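You operate a simulated robot arm through the tools that you are given. There is no shell and no other tool. Be economical: measure what you need, move in short steps, check, and stop when the job is done.

You run a simulated two-armed robot. Do the job below in one go: nothing can be reset, and whatever is moved stays where it is left.

## Task
On the side table, fold the grey cloth in half.
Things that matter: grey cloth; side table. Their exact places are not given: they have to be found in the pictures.

Only the result counts: the job must be done as asked and must still hold three seconds after the hand-in. Knocking over, shifting, dropping, spilling or breaking anything else fails it. Flat cloth is picked up by pressing the open fingertips on it (5 to 10 N) and closing them slowly along it; thin cloth reads only 2 to 8 mm in the jaws.

## Robot
Two 6-joint arms with two-finger parallel grippers on one trunk, on a base that drives. Base frame: it is fixed to the floor where the robot stands at the start and does not move with it; the origin is under the middle of the robot, x ahead of it, y to its left, z up; the surface under the hand at the start is at about z = 800. Lengths are in mm, angles in degrees, forces in N, time in s.
The left shoulder is at the start at [-96, 177, 781], the right one opposite. With the tool pointing down near the work surface each hand reaches from about 100 to 700 mm from the robot's upright axis, wherever it stands, measured 20 degrees to its own side. Places, roughly: side table [600, 0, 800]. Payload 1.57 kg a hand.
Tool frame (each hand has its own): the origin (TCP) lies between the finger pads and is the grasp point; the fingertips stand 30 mm ahead of it; z points along the fingers, y is the line along which they close. Largest opening 80 mm; finger width 17, thickness 12; the body of the gripper, 40 by 82 mm, starts 80 mm behind the TCP.
Orientation is that of the tool frame in the base frame, as a unit quaternion [w, x, y, z]. With the fingers straight down and closing along the base's y, the tool's x points along the base's -x, its y along +y and its z along -z.

## Interface
- The arms move only by the tool drive_tool. It takes "left_commands", "right_commands" or both (then of equal length, played together; a hand with none holds still); each is a list of rows, each an object (a shift or turn left out is 0, a gripper value left out holds the last) with "fingers": the opening, from 0 (shut) to 1 (fully open); "offset": the shift along the base's x, y, z in mm, a list of three; "angular": the turn, a rotation vector about the base's x, y, z in degrees, a list of three. In form: [{"fingers": fingers, "offset": [dx, dy, dz], "angular": [wx, wy, wz]}, ...]. A call has 1 to 20 rows; each row shifts and turns the commanded pose from where the row before left it. A row lasts 0.2 s, in which the tool goes at most 50 mm and 8.6 degrees; a call with a longer step from one row to the next is refused whole, and so is a gripper value outside its range. Where a pose cannot be reached the arm comes as near as it can. A force on the tool above 40 N (or 10 N above the force at the start of the call, whichever is more), or a blocked arm, ends the call early, and 0.2 s more pass. Each finger travels about 72 mm/s and halts on what it meets, pressing with about 35 N; the grip force reading is that of the motor and also rises with nothing between the fingers. The clock runs only during rows and for 0.2 s after the last one: add rows that do not move to give the fingers time. The reply holds the time, the measured pose of the TCP, the force on the tool along the base axes, the opening and the grip force, in the units named above and with some noise, with the torque about the TCP (base axes, N m) and any sound that the robot's microphone picked up, and new pictures: "pictures" is both (left out), scene, wrist or none (wrist: the cameras of the hands that moved).
- Cameras (640 x 400 px; columns grow to the right, rows downward): "scene" is now at [32.2, -16, 1496.6]; the picture's right is [-0.21, -0.98, 0.00], its down [-0.78, 0.17, -0.60] and it looks along [0.59, -0.12, -0.80] (base axes); focal length 288 px, centre (320, 200). "left" rides on the left gripper at [72, 7, -122] in its tool frame; the picture's right is [-0.09, 1.00, 0.00], its down [-0.84, -0.08, -0.54] and it looks along [-0.54, -0.05, 0.84] (tool axes); focal length 238 px, centre (320, 200). "right" rides on the right gripper at [72, -7, -122] in its tool frame; the picture's right is [0.09, 1.00, 0.00], its down [-0.84, 0.08, -0.54] and it looks along [-0.54, 0.05, 0.84] (tool axes); focal length 238 px, centre (320, 200).
- raise_lower(by): slides the trunk up (or, below 0, down) by that many mm; the arms and the scene camera ride with it, the base frame stays. It gives what a move gives, with no picture.
- drive_base(legs): drives the robot by 1 to 6 legs, each [ahead, left, turn to the left] in mm, mm and degrees, along the robot's own axes; the way and the turn of a leg run together, so that a leg with both is an arc; at most 1500 mm and 180 degrees a leg. The arms and the cameras ride along, it lands a little off, and it stops where it bumps. It gives what a move gives, and a new picture of the scene camera.
- pan_tilt(pan, tilt): turns the head with the scene camera to pan (to the left, within 143 degrees either way) and tilt (down, from -29 to 69), counted from straight ahead of the robot. It gives what a move gives, and a new picture of the scene camera.
- pixel_to_xyz(camera, pixels): for up to 12 pixels [column, row] of the newest picture of that camera ("zoom" is the newest enlarged one), the place [x, y, z] in the base frame of the surface seen there, good to about 2 mm. It takes no simulated time.
- inspect(camera, box): a new picture of the part [left, top, right, bottom] of that camera's present view, enlarged. It takes no simulated time.
- hand_in(): hands the job in; it is judged then, once.

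Work in short steps. Measure before you move; look again where a grasp or a placing could have gone wrong, and mend it. You have 80 turns and 260 pictures in all, those below and enlarged ones among them. Open the grippers and draw the arms clear of the work before you hand the job in, unless the task says otherwise; then end with one line.

The tools are called after "Request:" as a command line: name --argument value ..., lists and objects as JSON in quotes. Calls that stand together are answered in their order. drive_tool: Moves the arms, as the interface text tells. Its arguments: {"type":"object","properties":{"left_commands":{"type":"array"},"right_commands":{"type":"array"},"pictures":{"type":"string","enum":["both","scene","wrist","none"]}},"required":[]} The other tools are called the same way: raise_lower (by) slides the trunk up or down; drive_base (legs) drives the base; pan_tilt (pan, tilt) turns the head that bears the scene camera; pixel_to_xyz (camera, pixels) gives the place of the surface under pixels of a picture; inspect (camera, box) takes an enlarged picture of a part of a camera's view; hand_in () hands the job in.

At the start:

```text
time_s: 0.0
left_tool_pos: [414.8, 148.3, 989.0]
left_tcp_rot: [-0.001, 0.0, 1.0, 0.0]
left_force: [0.6, -0.7, 0.3]
left_ft_torque: [0.0, 0.01, -0.01]
left_gripper_width: 79.9
left_grasp_force: 0.1
right_tool_pos: [453.5, -296.3, 933.9]
right_tcp_rot: [0.0, -0.001, 1.0, 0.0]
right_force: [-0.1, -0.6, 0.2]
right_ft_torque: [0.02, -0.01, 0.02]
right_gripper_width: 79.8
right_grasp_force: 0.1
trunk travel left (down, up): [-225.0, 103.0]
robot x, y, heading: [1.2, 1.5, 0.3]
head pan, tilt: [-11.9, 53.2]
```

scene: 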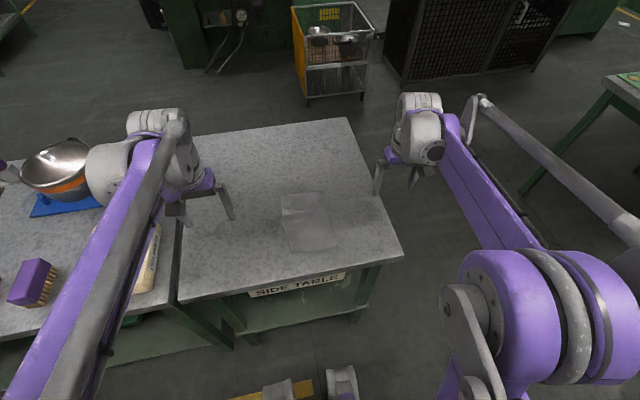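
right: 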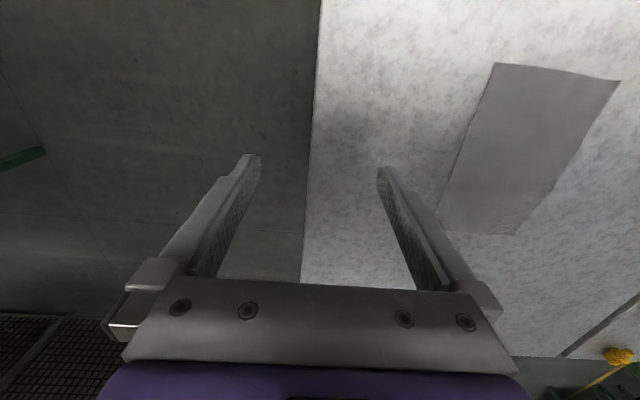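
left: 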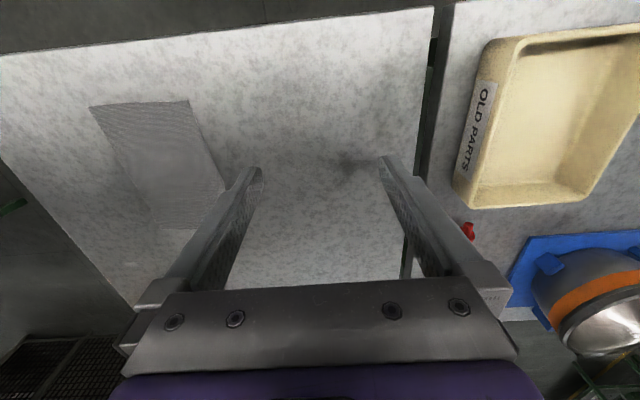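

The grey cloth lies on the side table around scene pixel (310,222). I enlarge it to find its corners.

Request:
inspect --camera "scene" --box '[250, 170, 370, 270]'

Request:
pixel_to_xyz --camera "right" --pixels '[[495, 64], [620, 80], [515, 233], [437, 228], [530, 150], [400, 100]]'

Request:
pixel_to_xyz --camera "left" --pixels '[[90, 106], [188, 101], [225, 188], [155, 228]]'

```text
4.00 times, centred on (310, 220) of scene
```

zoom: 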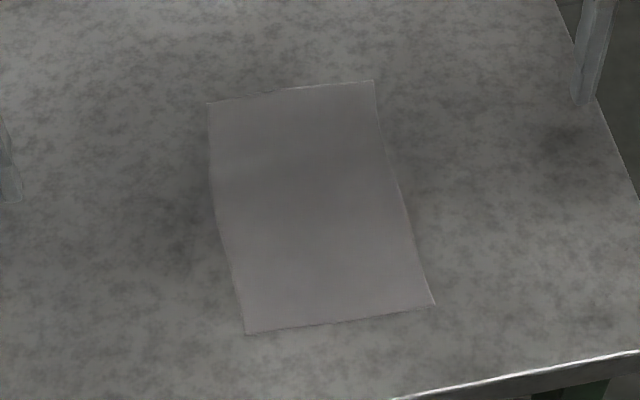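

```text
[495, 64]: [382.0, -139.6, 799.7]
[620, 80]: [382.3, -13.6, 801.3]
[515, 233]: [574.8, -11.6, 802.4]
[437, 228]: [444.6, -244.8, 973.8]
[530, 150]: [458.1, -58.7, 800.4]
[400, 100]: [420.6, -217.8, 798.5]
```

```text
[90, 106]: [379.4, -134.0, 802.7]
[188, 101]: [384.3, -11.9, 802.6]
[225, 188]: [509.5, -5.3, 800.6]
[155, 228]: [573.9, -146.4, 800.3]
```

Corners in the zoom are at (207,102), (373,80), (435,304) and (245,334). I measure them.

Request:
pixel_to_xyz --camera "zoom" --pixels '[[209, 104], [372, 82], [432, 303], [246, 332], [215, 215], [400, 190], [300, 210], [500, 200], [100, 200], [400, 398], [638, 352]]'

```text
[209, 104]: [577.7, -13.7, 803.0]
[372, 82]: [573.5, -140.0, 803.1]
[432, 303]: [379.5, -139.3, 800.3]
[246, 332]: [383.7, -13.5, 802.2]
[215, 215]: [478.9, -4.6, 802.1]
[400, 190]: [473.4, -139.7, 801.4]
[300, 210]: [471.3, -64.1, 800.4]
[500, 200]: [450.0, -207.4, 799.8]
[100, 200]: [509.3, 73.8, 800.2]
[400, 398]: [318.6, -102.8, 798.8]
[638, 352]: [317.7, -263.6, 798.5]
```

The cloth is about 195 (x) by 128 (y), with its far edge at x≈576. I plan to grip both far corners and fold that edge toward the robot. First I turn both hands so they close along x with the cameras outward, and stage them above the far edge.

Request:
drive_tool --left_commands '[{"fingers": 0.45, "offset": [13.9, -9.8, -5], "angular": [0, 0, -8.2]}, {"offset": [13.9, -9.8, -5], "angular": [0, 0, -8.2]}, {"offset": [13.9, -9.8, -5], "angular": [0, 0, -8.2]}, {"offset": [13.9, -9.8, -5], "angular": [0, 0, -8.2]}, {"offset": [13.9, -9.8, -5], "angular": [0, 0, -8.2]}, {"offset": [13.9, -9.8, -5], "angular": [0, 0, -8.2]}, {"offset": [13.9, -9.8, -5], "angular": [0, 0, -8.2]}, {"offset": [13.9, -9.8, -5], "angular": [0, 0, -8.2]}, {"offset": [13.9, -9.8, -5], "angular": [0, 0, -8.2]}, {"offset": [13.9, -9.8, -5], "angular": [0, 0, -8.2]}, {"offset": [13.9, -9.8, -5], "angular": [0, 0, -8]}, {"angular": [-7.5, 0, 0]}, {"angular": [-7.5, 0, 0]}, {}]' --right_commands '[{"fingers": 0.45, "offset": [10.4, 9.6, 0], "angular": [0, 0, 8.2]}, {"offset": [10.4, 9.6, 0], "angular": [0, 0, 8.2]}, {"offset": [10.4, 9.6, 0], "angular": [0, 0, 8.2]}, {"offset": [10.4, 9.6, 0], "angular": [0, 0, 8.2]}, {"offset": [10.4, 9.6, 0], "angular": [0, 0, 8.2]}, {"offset": [10.4, 9.6, 0], "angular": [0, 0, 8.2]}, {"offset": [10.4, 9.6, 0], "angular": [0, 0, 8.2]}, {"offset": [10.4, 9.6, 0], "angular": [0, 0, 8.2]}, {"offset": [10.4, 9.6, 0], "angular": [0, 0, 8.2]}, {"offset": [10.4, 9.6, 0], "angular": [0, 0, 8.2]}, {"offset": [10.4, 9.6, 0], "angular": [0, 0, 8]}, {"angular": [7.5, 0, 0]}, {"angular": [7.5, 0, 0]}, {}]'

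```text
time_s: 3.0
left_tool_pos: [566.8, 38.9, 934.8]
left_tcp_rot: [0.093, 0.701, 0.701, -0.093]
left_force: [0.5, 0.5, -0.3]
left_ft_torque: [-0.01, 0.0, 0.01]
left_gripper_width: 35.9
left_grasp_force: 0.0
right_tool_pos: [568.9, -190.0, 934.4]
right_tcp_rot: [0.093, -0.701, 0.701, 0.093]
right_force: [-0.5, 0.3, -0.1]
right_ft_torque: [0.01, 0.02, -0.05]
right_gripper_width: 36.3
right_grasp_force: 0.0
trunk travel left (down, up): [-225.0, 103.0]
robot x, y, heading: [1.8, 3.3, -0.0]
head pan, tilt: [-11.9, 53.2]
```

scene: 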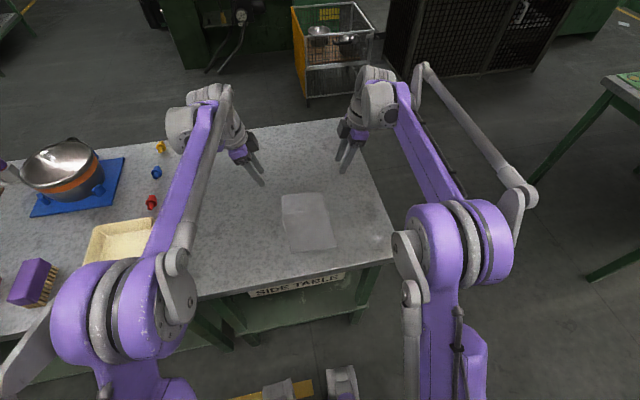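
right: 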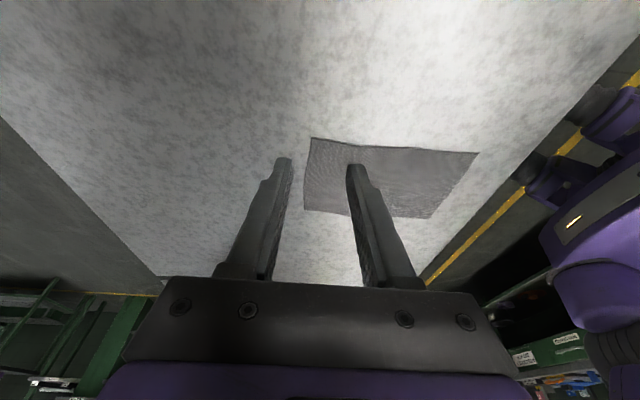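
left: 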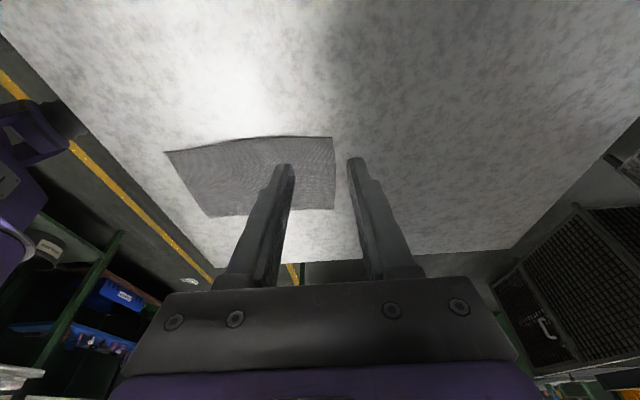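

Both hands are staged. I go down to just above the cloth at the two far corners, with about 30 mm opening.

Request:
drive_tool --left_commands '[{"fingers": 0.375, "offset": [-3, -15, -22]}, {"offset": [-3, -15, -22]}, {"offset": [-3, -15, -23]}, {"offset": [-3, -14, -23]}, {}]' --right_commands '[{"fingers": 0.375, "offset": [-4, 15, -22]}, {"offset": [-4, 15, -22]}, {"offset": [-4, 14, -23]}, {"offset": [-5, 14, -22]}, {}]'

Request:
inspect --camera "scene" --box '[240, 130, 400, 250]'

```text
time_s: 4.2
left_tool_pos: [554.4, -20.0, 843.6]
left_tcp_rot: [0.092, 0.701, 0.701, -0.093]
left_force: [0.1, 0.3, 0.9]
left_ft_torque: [0.02, 0.0, 0.01]
left_gripper_width: 30.1
left_grasp_force: 0.1
right_tool_pos: [549.7, -132.3, 843.3]
right_tcp_rot: [0.093, -0.701, 0.701, 0.092]
right_force: [-0.4, -0.3, 0.2]
right_ft_torque: [0.0, -0.05, 0.0]
right_gripper_width: 29.9
right_grasp_force: 0.0
trunk travel left (down, up): [-225.0, 103.0]
robot x, y, heading: [-0.7, 3.4, -0.3]
head pan, tilt: [-11.9, 53.2]
```

scene: 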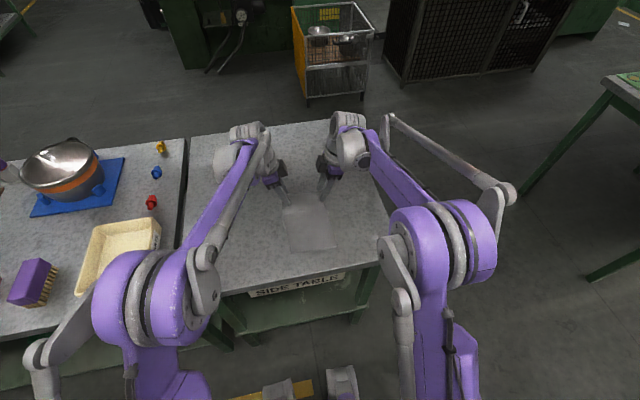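
right: 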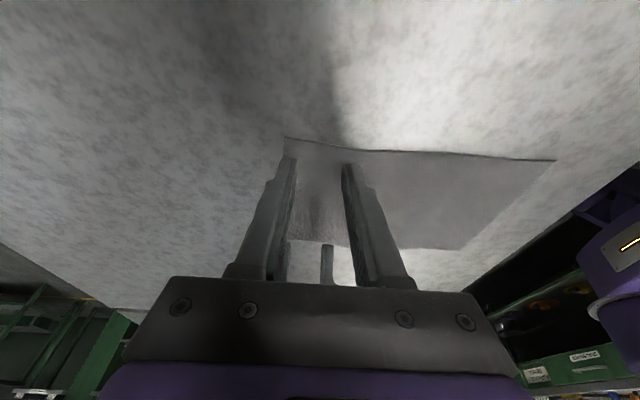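
left: 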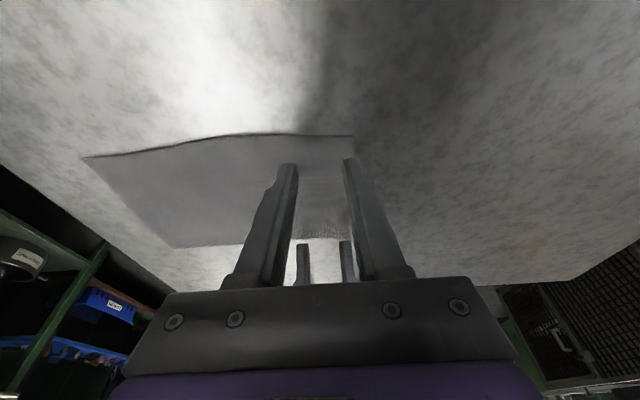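

```text
3.33 times, centred on (320, 190) of scene
```

zoom: 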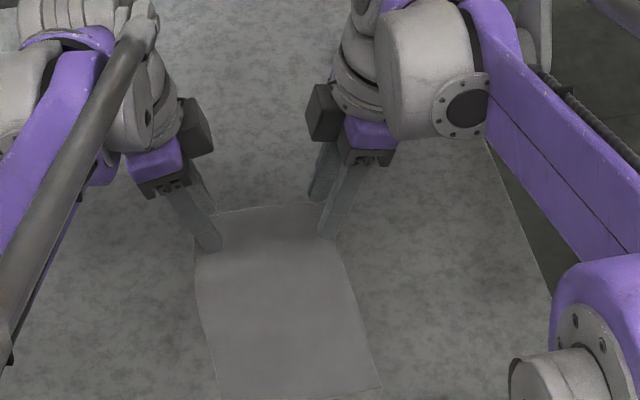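

Fingers straddle the far-edge strip on both corners. I lower slowly to feel for contact.

Request:
drive_tool --left_commands '[{"offset": [0, 0, -3]}, {"offset": [0, 0, -3]}, {"offset": [0, 0, -3]}, {"offset": [0, 0, -2]}, {}]' --right_commands '[{"offset": [0, 0, -3]}, {"offset": [0, 0, -3]}, {"offset": [0, 0, -3]}, {"offset": [0, 0, -2]}, {}]' --pictures "none"

```text
time_s: 5.4
left_tool_pos: [555.3, -19.5, 834.4]
left_tcp_rot: [0.092, 0.701, 0.701, -0.093]
left_force: [-0.1, -0.3, 1.0]
left_ft_torque: [-0.02, 0.02, 0.0]
left_gripper_width: 29.9
left_grasp_force: 0.0
right_tool_pos: [550.3, -133.2, 833.6]
right_tcp_rot: [0.092, -0.701, 0.701, 0.093]
right_force: [0.2, 0.0, -1.2]
right_ft_torque: [-0.02, -0.02, 0.04]
right_gripper_width: 30.2
right_grasp_force: 0.0
trunk travel left (down, up): [-225.0, 103.0]
robot x, y, heading: [2.5, 1.5, 0.1]
head pan, tilt: [-11.9, 53.2]
```

No contact yet, so I go down a further 3 mm.

Request:
drive_tool --left_commands '[{"offset": [0, 0, -1]}, {"offset": [0, 0, -1]}, {"offset": [0, 0, -1]}, {}]' --right_commands '[{"offset": [0, 0, -1]}, {"offset": [0, 0, -1]}, {"offset": [0, 0, -1]}, {}]' --pictures "none"

```text
time_s: 6.4
left_tool_pos: [555.7, -19.5, 832.1]
left_tcp_rot: [0.092, 0.701, 0.701, -0.092]
left_force: [5.0, 0.6, 19.5]
left_ft_torque: [0.01, -0.24, -0.01]
left_gripper_width: 29.9
left_grasp_force: 0.1
right_tool_pos: [551.0, -131.8, 832.0]
right_tcp_rot: [0.092, -0.701, 0.701, 0.092]
right_force: [1.9, -0.4, 10.9]
right_ft_torque: [-0.01, -0.09, -0.02]
right_gripper_width: 30.1
right_grasp_force: 0.2
trunk travel left (down, up): [-225.0, 103.0]
robot x, y, heading: [-4.5, 1.2, -0.1]
head pan, tilt: [-11.9, 53.2]
```

Contact: left 19.5 N, right 11 N. I ease the left up 1 mm and the right 0.3 mm, then close slowly.

Request:
drive_tool --left_commands '[{"offset": [0, 0, -0.0]}, {"offset": [0, 0, 1.1]}, {"fingers": 0.34}, {"fingers": 0.31}, {"fingers": 0.28}, {"fingers": 0.25}, {"fingers": 0.22}, {"fingers": 0.19}, {"fingers": 0.16}, {"fingers": 0.13}, {"fingers": 0.1}, {"fingers": 0.07}, {"fingers": 0.04}, {"fingers": 0.01}, {"fingers": 0}, {}]' --right_commands '[{"offset": [0, 0, 0]}, {"offset": [0, 0, 0.3]}, {"fingers": 0.34}, {"fingers": 0.31}, {"fingers": 0.28}, {"fingers": 0.25}, {"fingers": 0.22}, {"fingers": 0.19}, {"fingers": 0.16}, {"fingers": 0.13}, {"fingers": 0.1}, {"fingers": 0.07}, {"fingers": 0.04}, {"fingers": 0.01}, {"fingers": 0}, {}]'

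Request:
inspect --camera "scene" --box '[250, 160, 370, 260]'

```text
time_s: 9.8
left_tool_pos: [554.6, -19.2, 832.7]
left_tcp_rot: [0.093, 0.701, 0.701, -0.091]
left_force: [-0.7, -0.9, 2.5]
left_ft_torque: [0.01, -0.01, -0.01]
left_gripper_width: 1.9
left_grasp_force: 23.9
right_tool_pos: [550.0, -132.3, 833.1]
right_tcp_rot: [0.093, -0.701, 0.701, 0.092]
right_force: [0.0, 0.0, 16.2]
right_ft_torque: [0.0, 0.04, 0.03]
right_gripper_width: 2.0
right_grasp_force: 23.6
trunk travel left (down, up): [-225.0, 103.0]
robot x, y, heading: [0.9, 1.7, 0.0]
head pan, tilt: [-11.9, 53.2]
```

scene: 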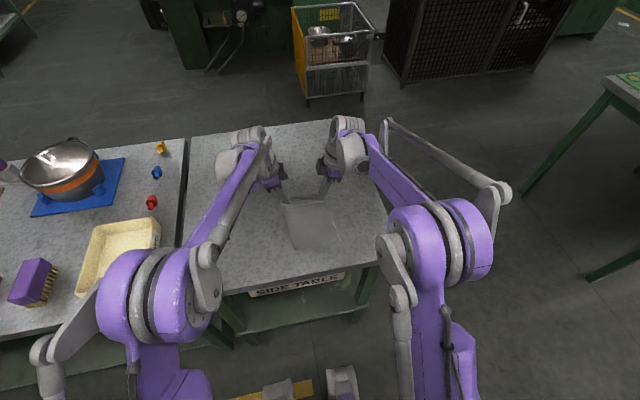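
right: 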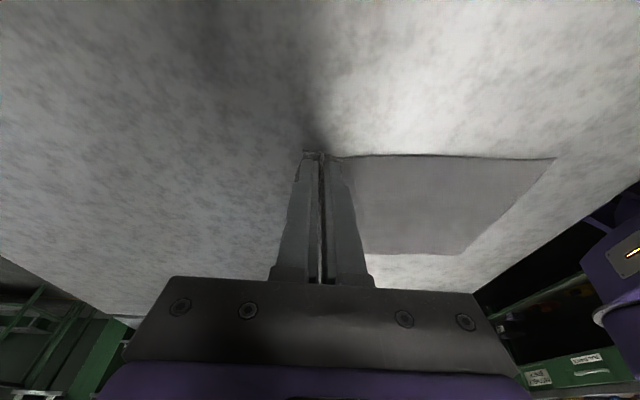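
left: 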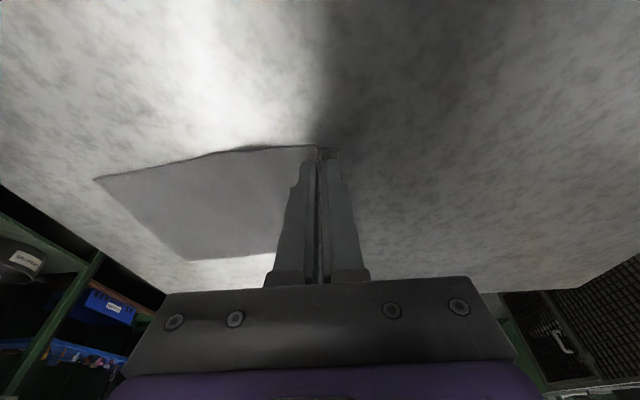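

```text
4.00 times, centred on (310, 210) of scene
```

zoom: 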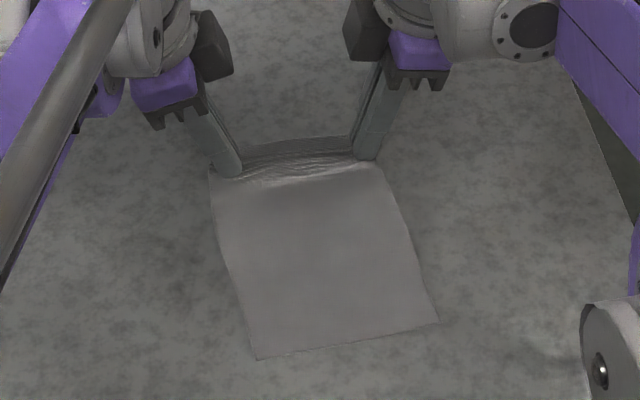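

Both rucks are held (about 2 mm in the jaws). I lift 40 mm to check, and measure the near edge.

Request:
drive_tool --left_commands '[{"offset": [-2, 0, 10]}, {"offset": [-3, 0, 10]}, {"offset": [-5, 0, 10]}, {"offset": [-5, 0, 10]}, {}]' --right_commands '[{"offset": [-2, 0, 10]}, {"offset": [-3, 0, 10]}, {"offset": [-5, 0, 10]}, {"offset": [-5, 0, 10]}, {}]' --pictures "wrist"

Request:
inspect --camera "scene" --box '[250, 160, 370, 260]'

```text
time_s: 11.0
left_tool_pos: [541.3, -22.3, 870.8]
left_tcp_rot: [0.093, 0.701, 0.701, -0.092]
left_force: [-0.6, 0.2, 0.2]
left_ft_torque: [0.04, 0.01, -0.02]
left_gripper_width: 2.0
left_grasp_force: 24.2
right_tool_pos: [536.8, -132.8, 871.9]
right_tcp_rot: [0.092, -0.701, 0.702, 0.092]
right_force: [0.8, 0.2, 0.5]
right_ft_torque: [-0.01, -0.03, 0.0]
right_gripper_width: 2.1
right_grasp_force: 23.1
trunk travel left (down, up): [-225.0, 103.0]
robot x, y, heading: [-0.1, 1.5, 0.1]
head pan, tilt: [-11.9, 53.2]
```

right: 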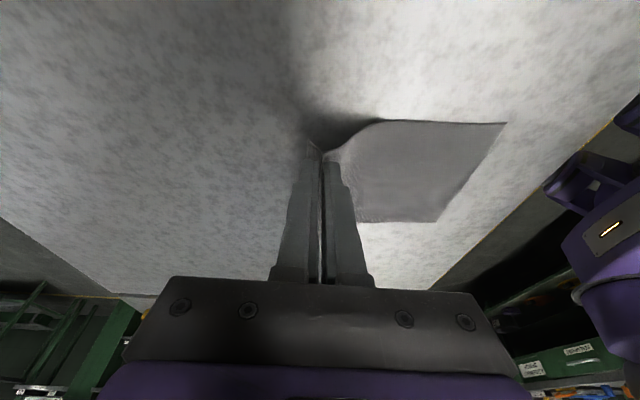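
left: 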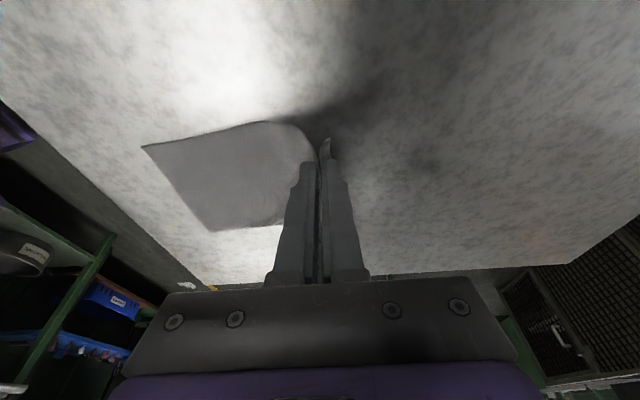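

```text
4.00 times, centred on (310, 210) of scene
```

zoom: 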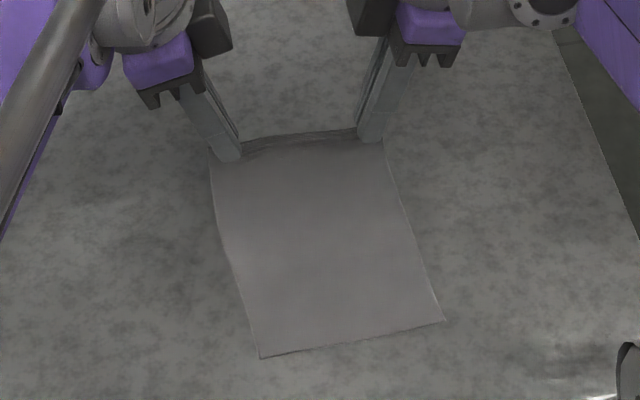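

Request:
pixel_to_xyz --camera "zoom" --pixels '[[261, 355], [441, 320], [350, 338], [345, 320], [355, 250], [330, 200], [320, 160], [230, 240], [408, 230]]'

```text
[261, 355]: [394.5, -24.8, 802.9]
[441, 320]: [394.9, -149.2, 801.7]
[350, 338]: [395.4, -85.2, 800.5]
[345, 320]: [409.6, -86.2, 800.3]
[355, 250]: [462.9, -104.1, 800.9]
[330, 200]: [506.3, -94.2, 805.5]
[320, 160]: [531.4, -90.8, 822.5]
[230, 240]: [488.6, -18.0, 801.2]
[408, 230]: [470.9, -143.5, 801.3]
```

Near edge now lies at x≈395, y −25…−149, and the far edge is lifted. I start the arc toward the robot, tilting the fingers forward and shifting y about −10.

Request:
drive_tool --left_commands '[{"offset": [-14, -1.2, 7], "angular": [0, -7.5, 0]}, {"offset": [-16, -1.2, 6], "angular": [0, -7.5, 0]}, {"offset": [-16.5, -1.2, 3.7], "angular": [0, -7.5, 0]}, {"offset": [-16.5, -1.2, 0.3], "angular": [0, -7.5, 0]}, {}]' --right_commands '[{"offset": [-13.5, -1.2, 7], "angular": [0, -7.5, 0]}, {"offset": [-15.5, -1.2, 6], "angular": [0, -7.5, 0]}, {"offset": [-16, -1.2, 3.7], "angular": [0, -7.5, 0]}, {"offset": [-16, -1.2, 0.3], "angular": [0, -7.5, 0]}, {}]'

Request:
inspect --camera "scene" --box '[250, 170, 370, 270]'

```text
time_s: 12.2
left_tool_pos: [477.8, -23.8, 889.3]
left_tcp_rot: [0.271, 0.701, 0.653, 0.092]
left_force: [0.4, -0.6, 0.5]
left_ft_torque: [-0.02, 0.01, -0.01]
left_gripper_width: 2.1
left_grasp_force: 23.9
right_tool_pos: [475.8, -138.4, 889.3]
right_tcp_rot: [-0.272, 0.701, -0.653, 0.092]
right_force: [-0.8, 0.7, -0.4]
right_ft_torque: [0.0, 0.04, 0.0]
right_gripper_width: 1.8
right_grasp_force: 23.5
trunk travel left (down, up): [-225.0, 103.0]
robot x, y, heading: [3.7, -1.1, 0.0]
head pan, tilt: [-11.9, 53.2]
```

scene: 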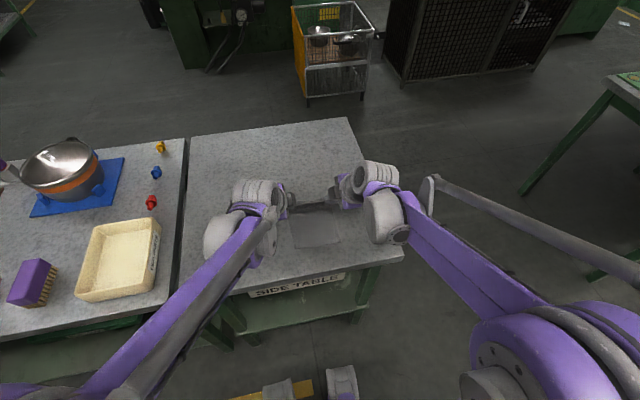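
right: 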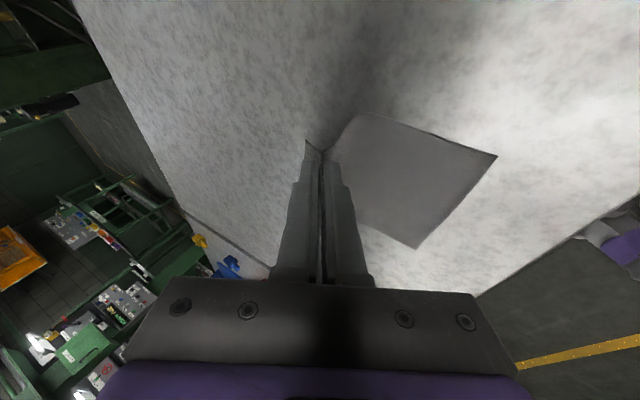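
left: 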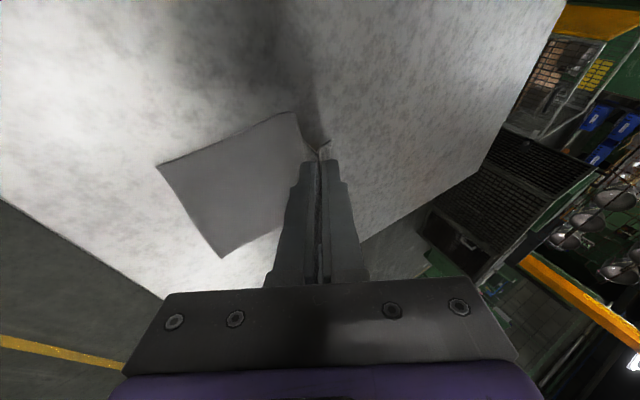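

```text
4.00 times, centred on (310, 220) of scene
```

zoom: 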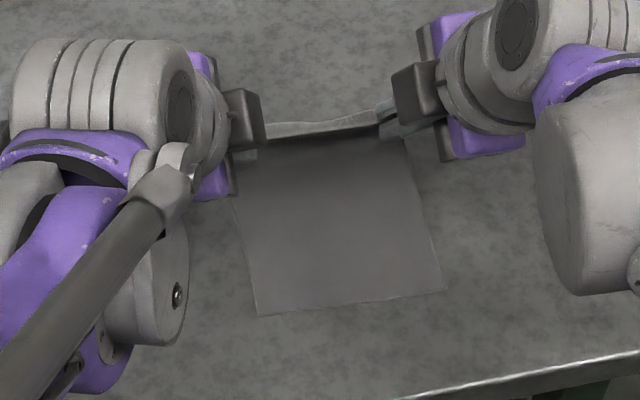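

The far edge is held up vertically over the middle. I continue the arc to near the near edge.

Request:
drive_tool --left_commands '[{"offset": [-18.3, -1.2, -6.2], "angular": [0, -7.5, 0]}, {"offset": [-17.9, -1.2, -10.6], "angular": [0, -7.5, 0]}, {"offset": [-16.6, -1.2, -14.9], "angular": [0, -7.5, 0]}, {"offset": [-12.2, -1.2, -17.3], "angular": [0, -7.5, 0]}, {}]' --right_commands '[{"offset": [-17.8, -1.2, -6.2], "angular": [0, -7.5, 0]}, {"offset": [-17.4, -1.2, -10.6], "angular": [0, -7.5, 0]}, {"offset": [-16.6, -1.2, -14.9], "angular": [0, -7.5, 0]}, {"offset": [-12.2, -1.2, -17.3], "angular": [0, -7.5, 0]}, {}]'

Request:
inspect --camera "scene" --box '[250, 180, 370, 280]'

```text
time_s: 13.4
left_tool_pos: [411.8, -30.0, 841.1]
left_tcp_rot: [0.431, 0.653, 0.56, 0.272]
left_force: [0.1, -0.9, 0.1]
left_ft_torque: [-0.02, 0.01, -0.01]
left_gripper_width: 1.9
left_grasp_force: 24.1
right_tool_pos: [411.7, -142.3, 840.2]
right_tcp_rot: [-0.431, 0.653, -0.561, 0.271]
right_force: [-0.7, -0.2, 0.2]
right_ft_torque: [-0.01, 0.01, -0.01]
right_gripper_width: 2.0
right_grasp_force: 24.0
trunk travel left (down, up): [-225.0, 103.0]
robot x, y, heading: [0.2, 2.3, 0.1]
head pan, tilt: [-11.9, 53.2]
```

scene: 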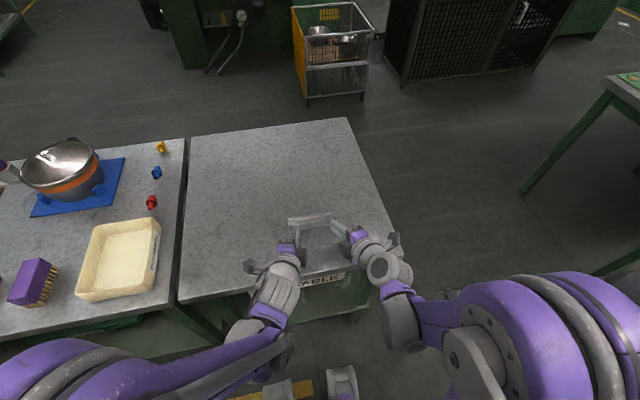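
right: 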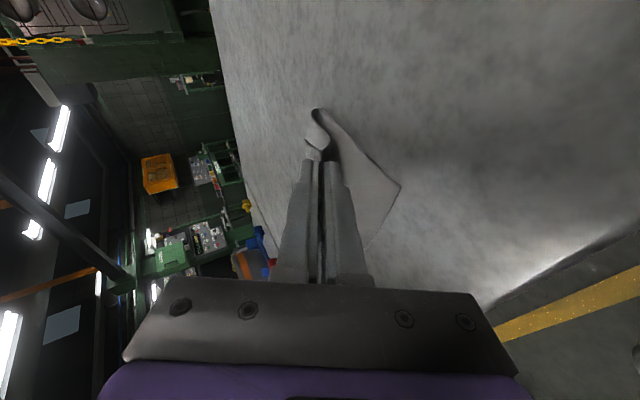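
left: 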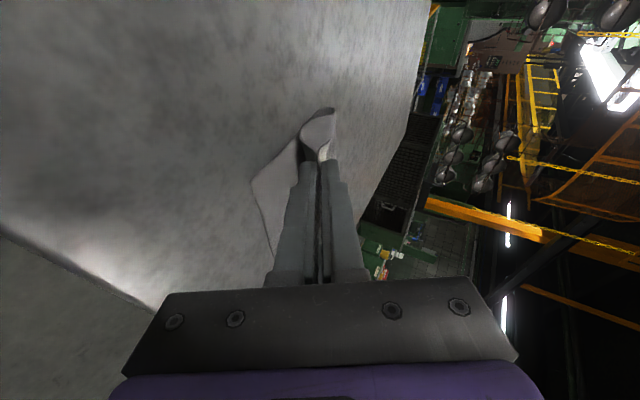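

```text
4.00 times, centred on (310, 230) of scene
```

zoom: 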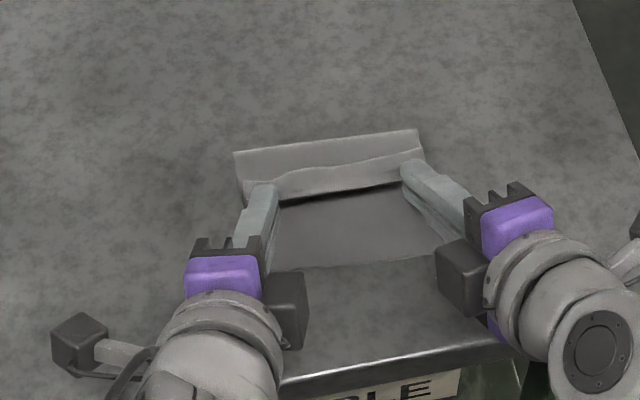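

Nice fold forming. I measure the strip ahead of the jaws and the near edge.

Request:
pixel_to_xyz --camera "zoom" --pixels '[[325, 142], [325, 160], [330, 172], [335, 182], [335, 190], [340, 205], [345, 263], [300, 266], [430, 250], [250, 155], [240, 190]]'

Request:
inspect --camera "scene" --box '[280, 200, 360, 250]'

```text
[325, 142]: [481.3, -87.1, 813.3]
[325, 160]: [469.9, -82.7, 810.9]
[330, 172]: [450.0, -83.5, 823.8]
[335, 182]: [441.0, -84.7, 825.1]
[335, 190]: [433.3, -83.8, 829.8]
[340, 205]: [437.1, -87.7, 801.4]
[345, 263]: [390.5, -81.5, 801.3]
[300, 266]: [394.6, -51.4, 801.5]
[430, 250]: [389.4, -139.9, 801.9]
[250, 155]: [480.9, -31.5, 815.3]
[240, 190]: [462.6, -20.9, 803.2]
```

```text
8.00 times, centred on (320, 225) of scene
```

zoom: 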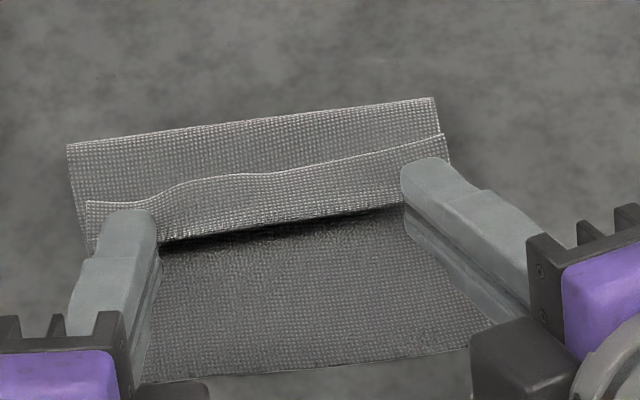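

The jaws hold a ruck, with a roughly 20 mm flap turned back on top, and the fold is at x≈482. I lower, open gently while rising a little, and back out along the fingers.

Request:
drive_tool --left_commands '[{"offset": [0, 0, -4]}, {"offset": [0, 0, -4]}, {"offset": [0, 0, -3]}, {}, {"fingers": 0.05, "offset": [0, 0, 2]}, {"fingers": 0.1, "offset": [0, 0, 2]}, {"fingers": 0.15, "offset": [0, 0, 2]}, {}, {"offset": [-8, 0, 3]}, {"offset": [-8, 0, 4]}, {"offset": [-8, 0, 5]}, {"offset": [-10, 3, 8]}, {"offset": [-10, 3, 15]}, {"offset": [0, 5, 20]}, {"offset": [0, 5, 20]}]' --right_commands '[{"offset": [0, 0, -4]}, {"offset": [0, 0, -4]}, {"offset": [0, 0, -3]}, {}, {"fingers": 0.05, "offset": [0, 0, 2]}, {"fingers": 0.1, "offset": [0, 0, 2]}, {"fingers": 0.15, "offset": [0, 0, 2]}, {}, {"offset": [-8, 0, 3]}, {"offset": [-8, 0, 4]}, {"offset": [-8, 0, 5]}, {"offset": [-10, -3, 8]}, {"offset": [-10, -3, 15]}, {"offset": [0, -5, 20]}, {"offset": [0, -5, 20]}]'

Request:
inspect --camera "scene" --box '[270, 190, 366, 250]'

```text
time_s: 16.6
left_tool_pos: [367.6, -13.4, 909.7]
left_tcp_rot: [0.43, 0.654, 0.561, 0.271]
left_force: [-0.4, 0.6, -0.8]
left_ft_torque: [0.01, -0.02, -0.03]
left_gripper_width: 11.9
left_grasp_force: 0.1
right_tool_pos: [364.4, -157.7, 909.0]
right_tcp_rot: [-0.431, 0.653, -0.56, 0.271]
right_force: [-0.5, -0.2, 0.2]
right_ft_torque: [-0.02, 0.0, 0.0]
right_gripper_width: 11.8
right_grasp_force: 0.0
trunk travel left (down, up): [-225.0, 103.0]
robot x, y, heading: [1.9, -1.5, -0.1]
head pan, tilt: [-11.9, 53.2]
```

scene: 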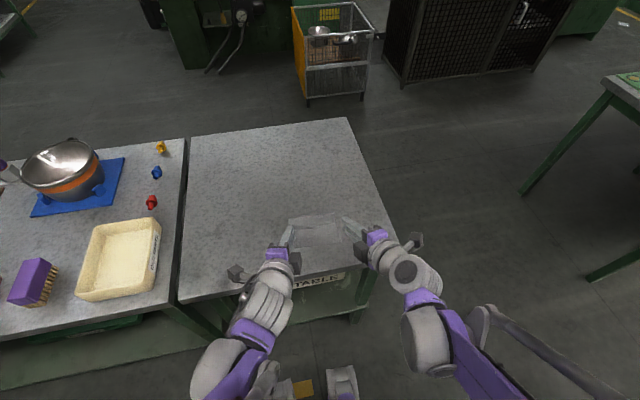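
right: 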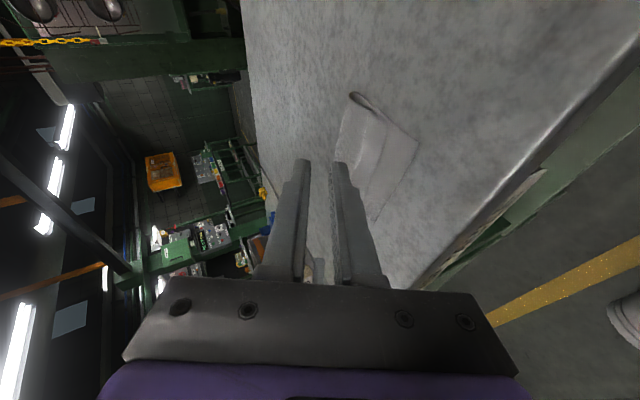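
left: 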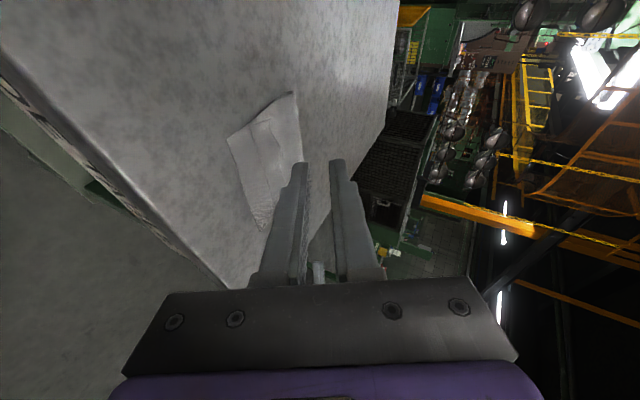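

```text
6.67 times, centred on (318, 220) of scene
```

zoom: 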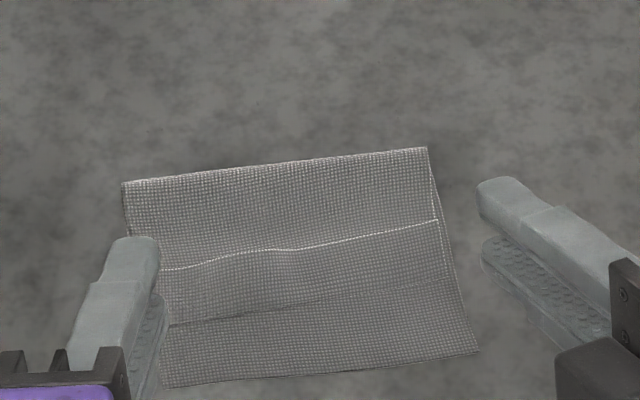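

The cloth is folded, with the flap turned back on top. I measure its lines.

Request:
pixel_to_xyz --camera "zoom" --pixels '[[125, 186], [280, 168], [425, 150], [300, 242], [300, 258], [433, 226], [170, 275], [300, 290], [310, 303], [315, 315], [168, 384], [474, 350]]'

```text
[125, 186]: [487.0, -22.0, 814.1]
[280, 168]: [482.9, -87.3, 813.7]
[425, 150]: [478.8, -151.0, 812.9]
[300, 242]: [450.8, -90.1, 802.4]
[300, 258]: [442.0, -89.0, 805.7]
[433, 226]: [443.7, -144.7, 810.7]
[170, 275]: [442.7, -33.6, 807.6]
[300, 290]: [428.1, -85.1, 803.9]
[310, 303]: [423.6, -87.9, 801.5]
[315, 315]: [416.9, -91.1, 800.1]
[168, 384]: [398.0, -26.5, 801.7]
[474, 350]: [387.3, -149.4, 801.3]
```

Flap edge is at x≈445, crest at x≈424. I turn both hands back to vertical, close the fingers, and stage them just beyond the flap's free edge to flip it over toward the robot.

Request:
drive_tool --left_commands '[{"fingers": 0, "offset": [13, -2.8, 0], "angular": [0, 7.5, 0]}, {"offset": [13, -2.8, 0], "angular": [0, 7.5, 0]}, {"offset": [13, -2.8, 0], "angular": [0, 7.5, 0]}, {"offset": [13, -2.8, 0], "angular": [0, 7.5, 0]}, {"offset": [13, -2.8, 0], "angular": [0, 7.5, 0]}, {"offset": [13, -2.8, 0], "angular": [0, 7.5, 0]}, {"offset": [13, -2.8, 0], "angular": [0, 7.5, 0]}, {"offset": [13, -2.8, 0], "angular": [0, 7.5, 0]}, {"offset": [0, 0, -20]}, {"offset": [0, 0, -20]}, {}]' --right_commands '[{"fingers": 0, "offset": [13.4, 2.5, 0], "angular": [0, 7.5, 0]}, {"offset": [13.4, 2.5, 0], "angular": [0, 7.5, 0]}, {"offset": [13.4, 2.5, 0], "angular": [0, 7.5, 0]}, {"offset": [13.4, 2.5, 0], "angular": [0, 7.5, 0]}, {"offset": [13.4, 2.5, 0], "angular": [0, 7.5, 0]}, {"offset": [13.4, 2.5, 0], "angular": [0, 7.5, 0]}, {"offset": [13.4, 2.5, 0], "angular": [0, 7.5, 0]}, {"offset": [13.4, 2.5, 0], "angular": [0, 7.5, 0]}, {"offset": [0, 0, -20]}, {"offset": [0, 0, -20]}, {}]'

Request:
inspect --camera "scene" --box '[270, 190, 366, 250]'

```text
time_s: 19.0
left_tool_pos: [471.5, -36.0, 870.9]
left_tcp_rot: [0.093, 0.701, 0.701, -0.092]
left_force: [-0.7, -0.1, -0.2]
left_ft_torque: [0.0, -0.04, -0.02]
left_gripper_width: 0.1
left_grasp_force: 21.5
right_tool_pos: [474.1, -137.4, 869.7]
right_tcp_rot: [0.092, -0.701, 0.701, 0.092]
right_force: [-0.8, -1.0, 0.4]
right_ft_torque: [0.02, -0.01, -0.01]
right_gripper_width: 0.2
right_grasp_force: 21.3
trunk travel left (down, up): [-225.0, 103.0]
robot x, y, heading: [-1.8, 2.2, 0.0]
head pan, tilt: [-11.9, 53.2]
```

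scene: 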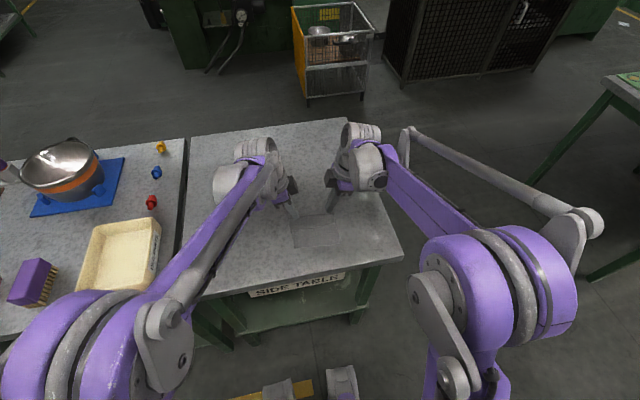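
right: 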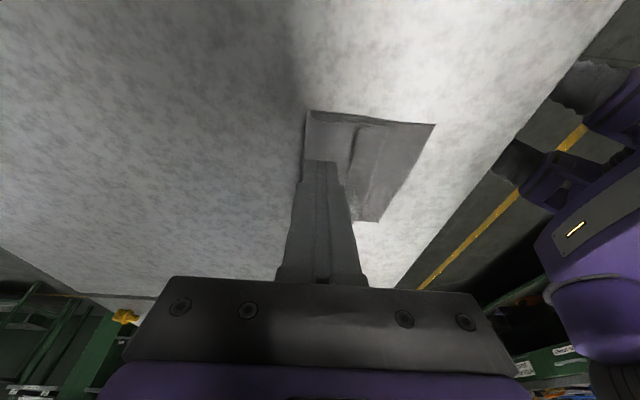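
left: 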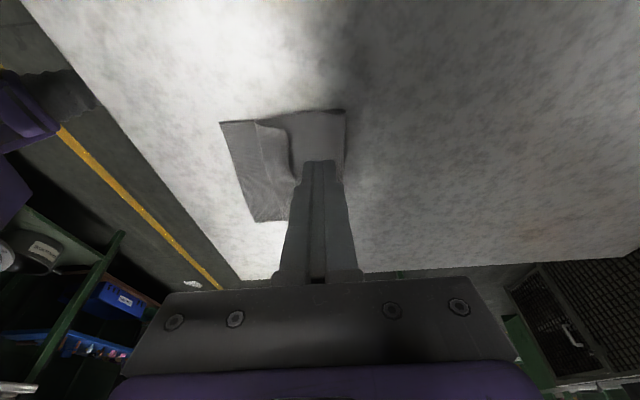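

```text
6.67 times, centred on (318, 220) of scene
```

zoom: 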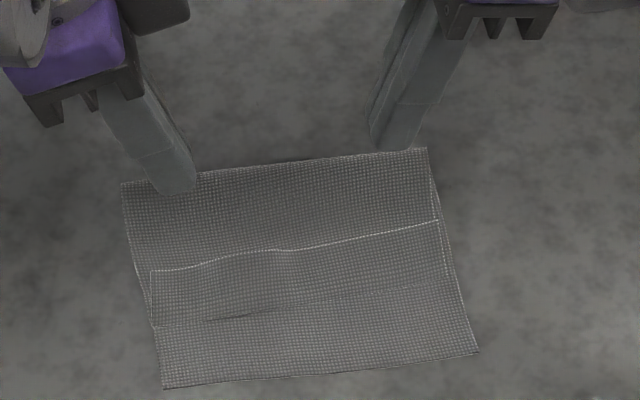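

Fingers are above the body between fold and flap edge. I descend to a light touch and push 16 mm toward the robot to catch the flap edge.

Request:
drive_tool --left_commands '[{"offset": [0, 0, -12]}, {"offset": [0, 0, -12]}, {"offset": [0, 0, -6]}, {"offset": [0, 0, -4]}, {}, {"offset": [-4, 0, 0]}, {"offset": [-4, 0, 0]}, {"offset": [-4, 0, 0]}, {"offset": [-4, 0, 0]}, {}]' --right_commands '[{"offset": [0, 0, -12]}, {"offset": [0, 0, -12]}, {"offset": [0, 0, -6]}, {"offset": [0, 0, -4]}, {}, {"offset": [-4, 0, 0]}, {"offset": [-4, 0, 0]}, {"offset": [-4, 0, 0]}, {"offset": [-4, 0, 0]}, {}]' --pictures "wrist"

Request:
inspect --camera "scene" --box '[270, 190, 366, 250]'

```text
time_s: 21.2
left_tool_pos: [455.8, -34.6, 836.4]
left_tcp_rot: [0.091, 0.701, 0.701, -0.092]
left_force: [-0.5, -0.9, -0.2]
left_ft_torque: [0.04, 0.01, 0.01]
left_gripper_width: 0.0
left_grasp_force: 20.7
right_tool_pos: [458.4, -139.4, 836.2]
right_tcp_rot: [0.093, -0.701, 0.701, 0.092]
right_force: [-0.1, 0.7, 0.3]
right_ft_torque: [-0.03, -0.05, 0.02]
right_gripper_width: 0.4
right_grasp_force: 20.8
trunk travel left (down, up): [-225.0, 103.0]
robot x, y, heading: [1.9, 1.3, -0.1]
head pan, tilt: [-11.9, 53.2]
```

right: 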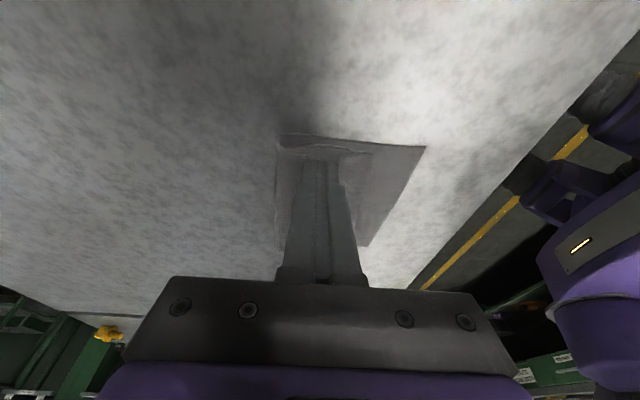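
left: 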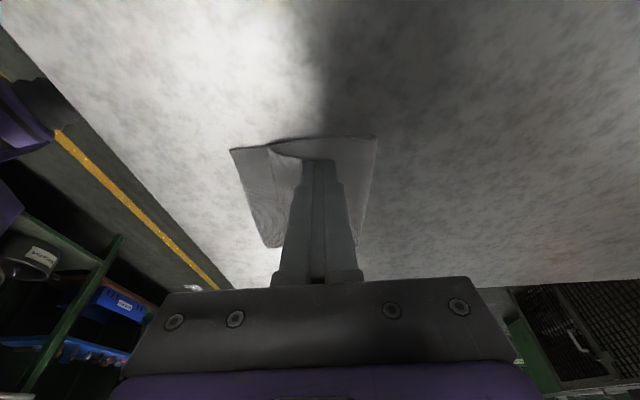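

```text
6.67 times, centred on (318, 220) of scene
```

zoom: 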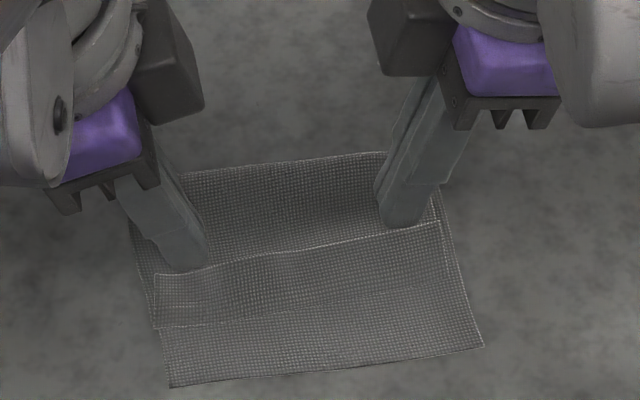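

Fingertips are right at the flap edge with almost no force. I lower 1.5 mm and push 12 mm more.

Request:
drive_tool --left_commands '[{"offset": [0, 0, -1.5]}, {"offset": [-3, 0, 0]}, {"offset": [-3, 0, 0]}, {"offset": [-3, 0, 0]}, {"offset": [-3, 0, 0]}, {}]' --right_commands '[{"offset": [0, 0, -1.5]}, {"offset": [-3, 0, 0]}, {"offset": [-3, 0, 0]}, {"offset": [-3, 0, 0]}, {"offset": [-3, 0, 0]}, {}]' --pictures "wrist"

Request:
inspect --camera "scene" --box '[270, 190, 366, 250]'

```text
time_s: 22.6
left_tool_pos: [445.5, -35.6, 834.4]
left_tcp_rot: [0.093, 0.701, 0.701, -0.092]
left_force: [0.6, 0.0, 0.2]
left_ft_torque: [0.01, -0.04, -0.01]
left_gripper_width: 0.0
left_grasp_force: 21.1
right_tool_pos: [444.6, -138.2, 833.5]
right_tcp_rot: [0.093, -0.701, 0.701, 0.092]
right_force: [0.1, -0.6, 0.4]
right_ft_torque: [0.0, -0.02, 0.01]
right_gripper_width: 0.1
right_grasp_force: 21.1
trunk travel left (down, up): [-225.0, 103.0]
robot x, y, heading: [0.6, 0.6, -0.0]
head pan, tilt: [-11.9, 53.2]
```

right: 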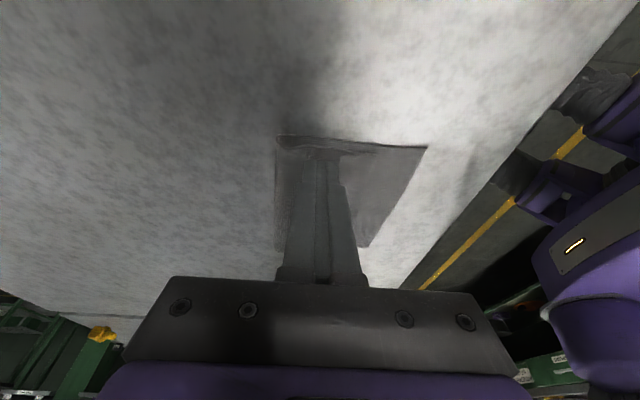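
left: 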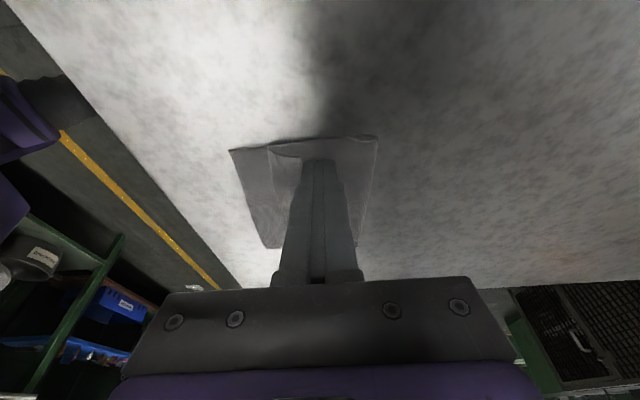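

```text
6.67 times, centred on (318, 220) of scene
```

zoom: 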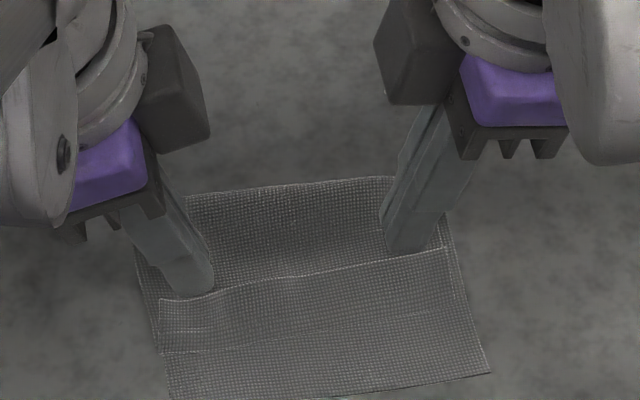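

The whole cloth slides (low friction), so it needs pinning. I lift the left hand and open it so it can straddle the ruck and pin both the top layer and the near strip, then measure.

Request:
drive_tool --left_commands '[{"offset": [0, 0, 12]}, {"offset": [0, 5, 15]}, {"offset": [-8, 0, 15], "fingers": 0.7}, {"offset": [-8, 0, 0]}, {}, {}]' --right_commands '[{"offset": [5, 0, 2]}, {"offset": [5, 0, 10]}, {}, {}, {}, {}]' --pictures "none"

Request:
inspect --camera "scene" --box '[270, 195, 366, 255]'

```text
time_s: 24.0
left_tool_pos: [428.7, -29.8, 876.6]
left_tcp_rot: [0.093, 0.701, 0.702, -0.092]
left_force: [0.4, 0.1, 1.0]
left_ft_torque: [0.02, 0.01, 0.02]
left_gripper_width: 56.0
left_grasp_force: 0.1
right_tool_pos: [456.2, -138.6, 845.6]
right_tcp_rot: [-0.093, 0.702, -0.7, -0.093]
right_force: [0.0, 0.9, 0.8]
right_ft_torque: [0.01, 0.04, -0.01]
right_gripper_width: 0.0
right_grasp_force: 21.5
trunk travel left (down, up): [-225.0, 103.0]
robot x, y, heading: [2.3, 0.2, 0.1]
head pan, tilt: [-11.9, 53.2]
```

```text
6.67 times, centred on (318, 225) of scene
```

zoom: 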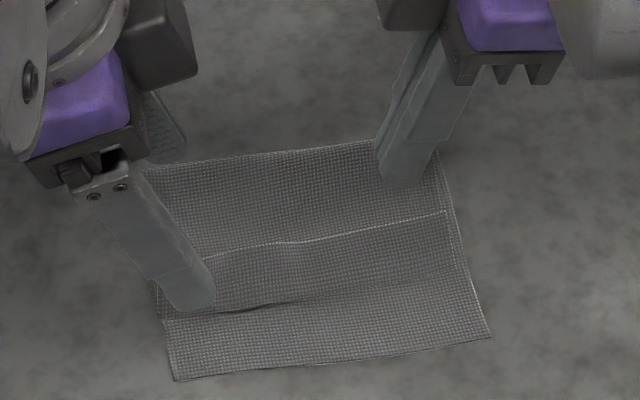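

Request:
pixel_to_xyz --camera "zoom" --pixels '[[180, 376], [487, 335], [300, 238], [300, 250], [443, 214], [250, 315], [400, 296], [250, 160], [350, 148], [463, 260], [168, 322]]'

```text
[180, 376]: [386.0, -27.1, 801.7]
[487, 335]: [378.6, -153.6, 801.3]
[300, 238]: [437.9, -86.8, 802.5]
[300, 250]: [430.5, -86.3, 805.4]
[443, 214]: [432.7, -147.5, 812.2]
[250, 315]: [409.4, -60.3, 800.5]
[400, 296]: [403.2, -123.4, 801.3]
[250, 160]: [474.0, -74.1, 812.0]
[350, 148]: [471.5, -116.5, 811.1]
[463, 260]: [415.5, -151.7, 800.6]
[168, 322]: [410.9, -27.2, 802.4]
```

Flap edge x≈433, crest ≈410, near edge 379–386. I bring the left hand down to pin at (427±34, −42).

Request:
drive_tool --left_commands '[{"offset": [-1, -4, -12]}, {"offset": [0, -4, -12]}, {"offset": [0, -4, -12]}, {"offset": [0, 0, -5]}, {"offset": [0, 0, -2]}, {"offset": [0, 0, -1]}, {}]' --pictures "none"

```text
time_s: 25.6
left_tool_pos: [428.2, -42.9, 832.3]
left_tcp_rot: [0.092, 0.701, 0.701, -0.092]
left_force: [-0.3, -0.4, 9.5]
left_ft_torque: [0.02, -0.26, -0.04]
left_gripper_width: 56.1
left_grasp_force: 0.0
right_tool_pos: [454.5, -138.7, 845.6]
right_tcp_rot: [0.092, -0.701, 0.701, 0.092]
right_force: [-1.0, -0.8, -0.2]
right_ft_torque: [0.03, 0.03, -0.01]
right_gripper_width: 0.1
right_grasp_force: 21.0
trunk travel left (down, up): [-225.0, 103.0]
robot x, y, heading: [1.2, -3.2, 0.1]
head pan, tilt: [-11.9, 53.2]
```

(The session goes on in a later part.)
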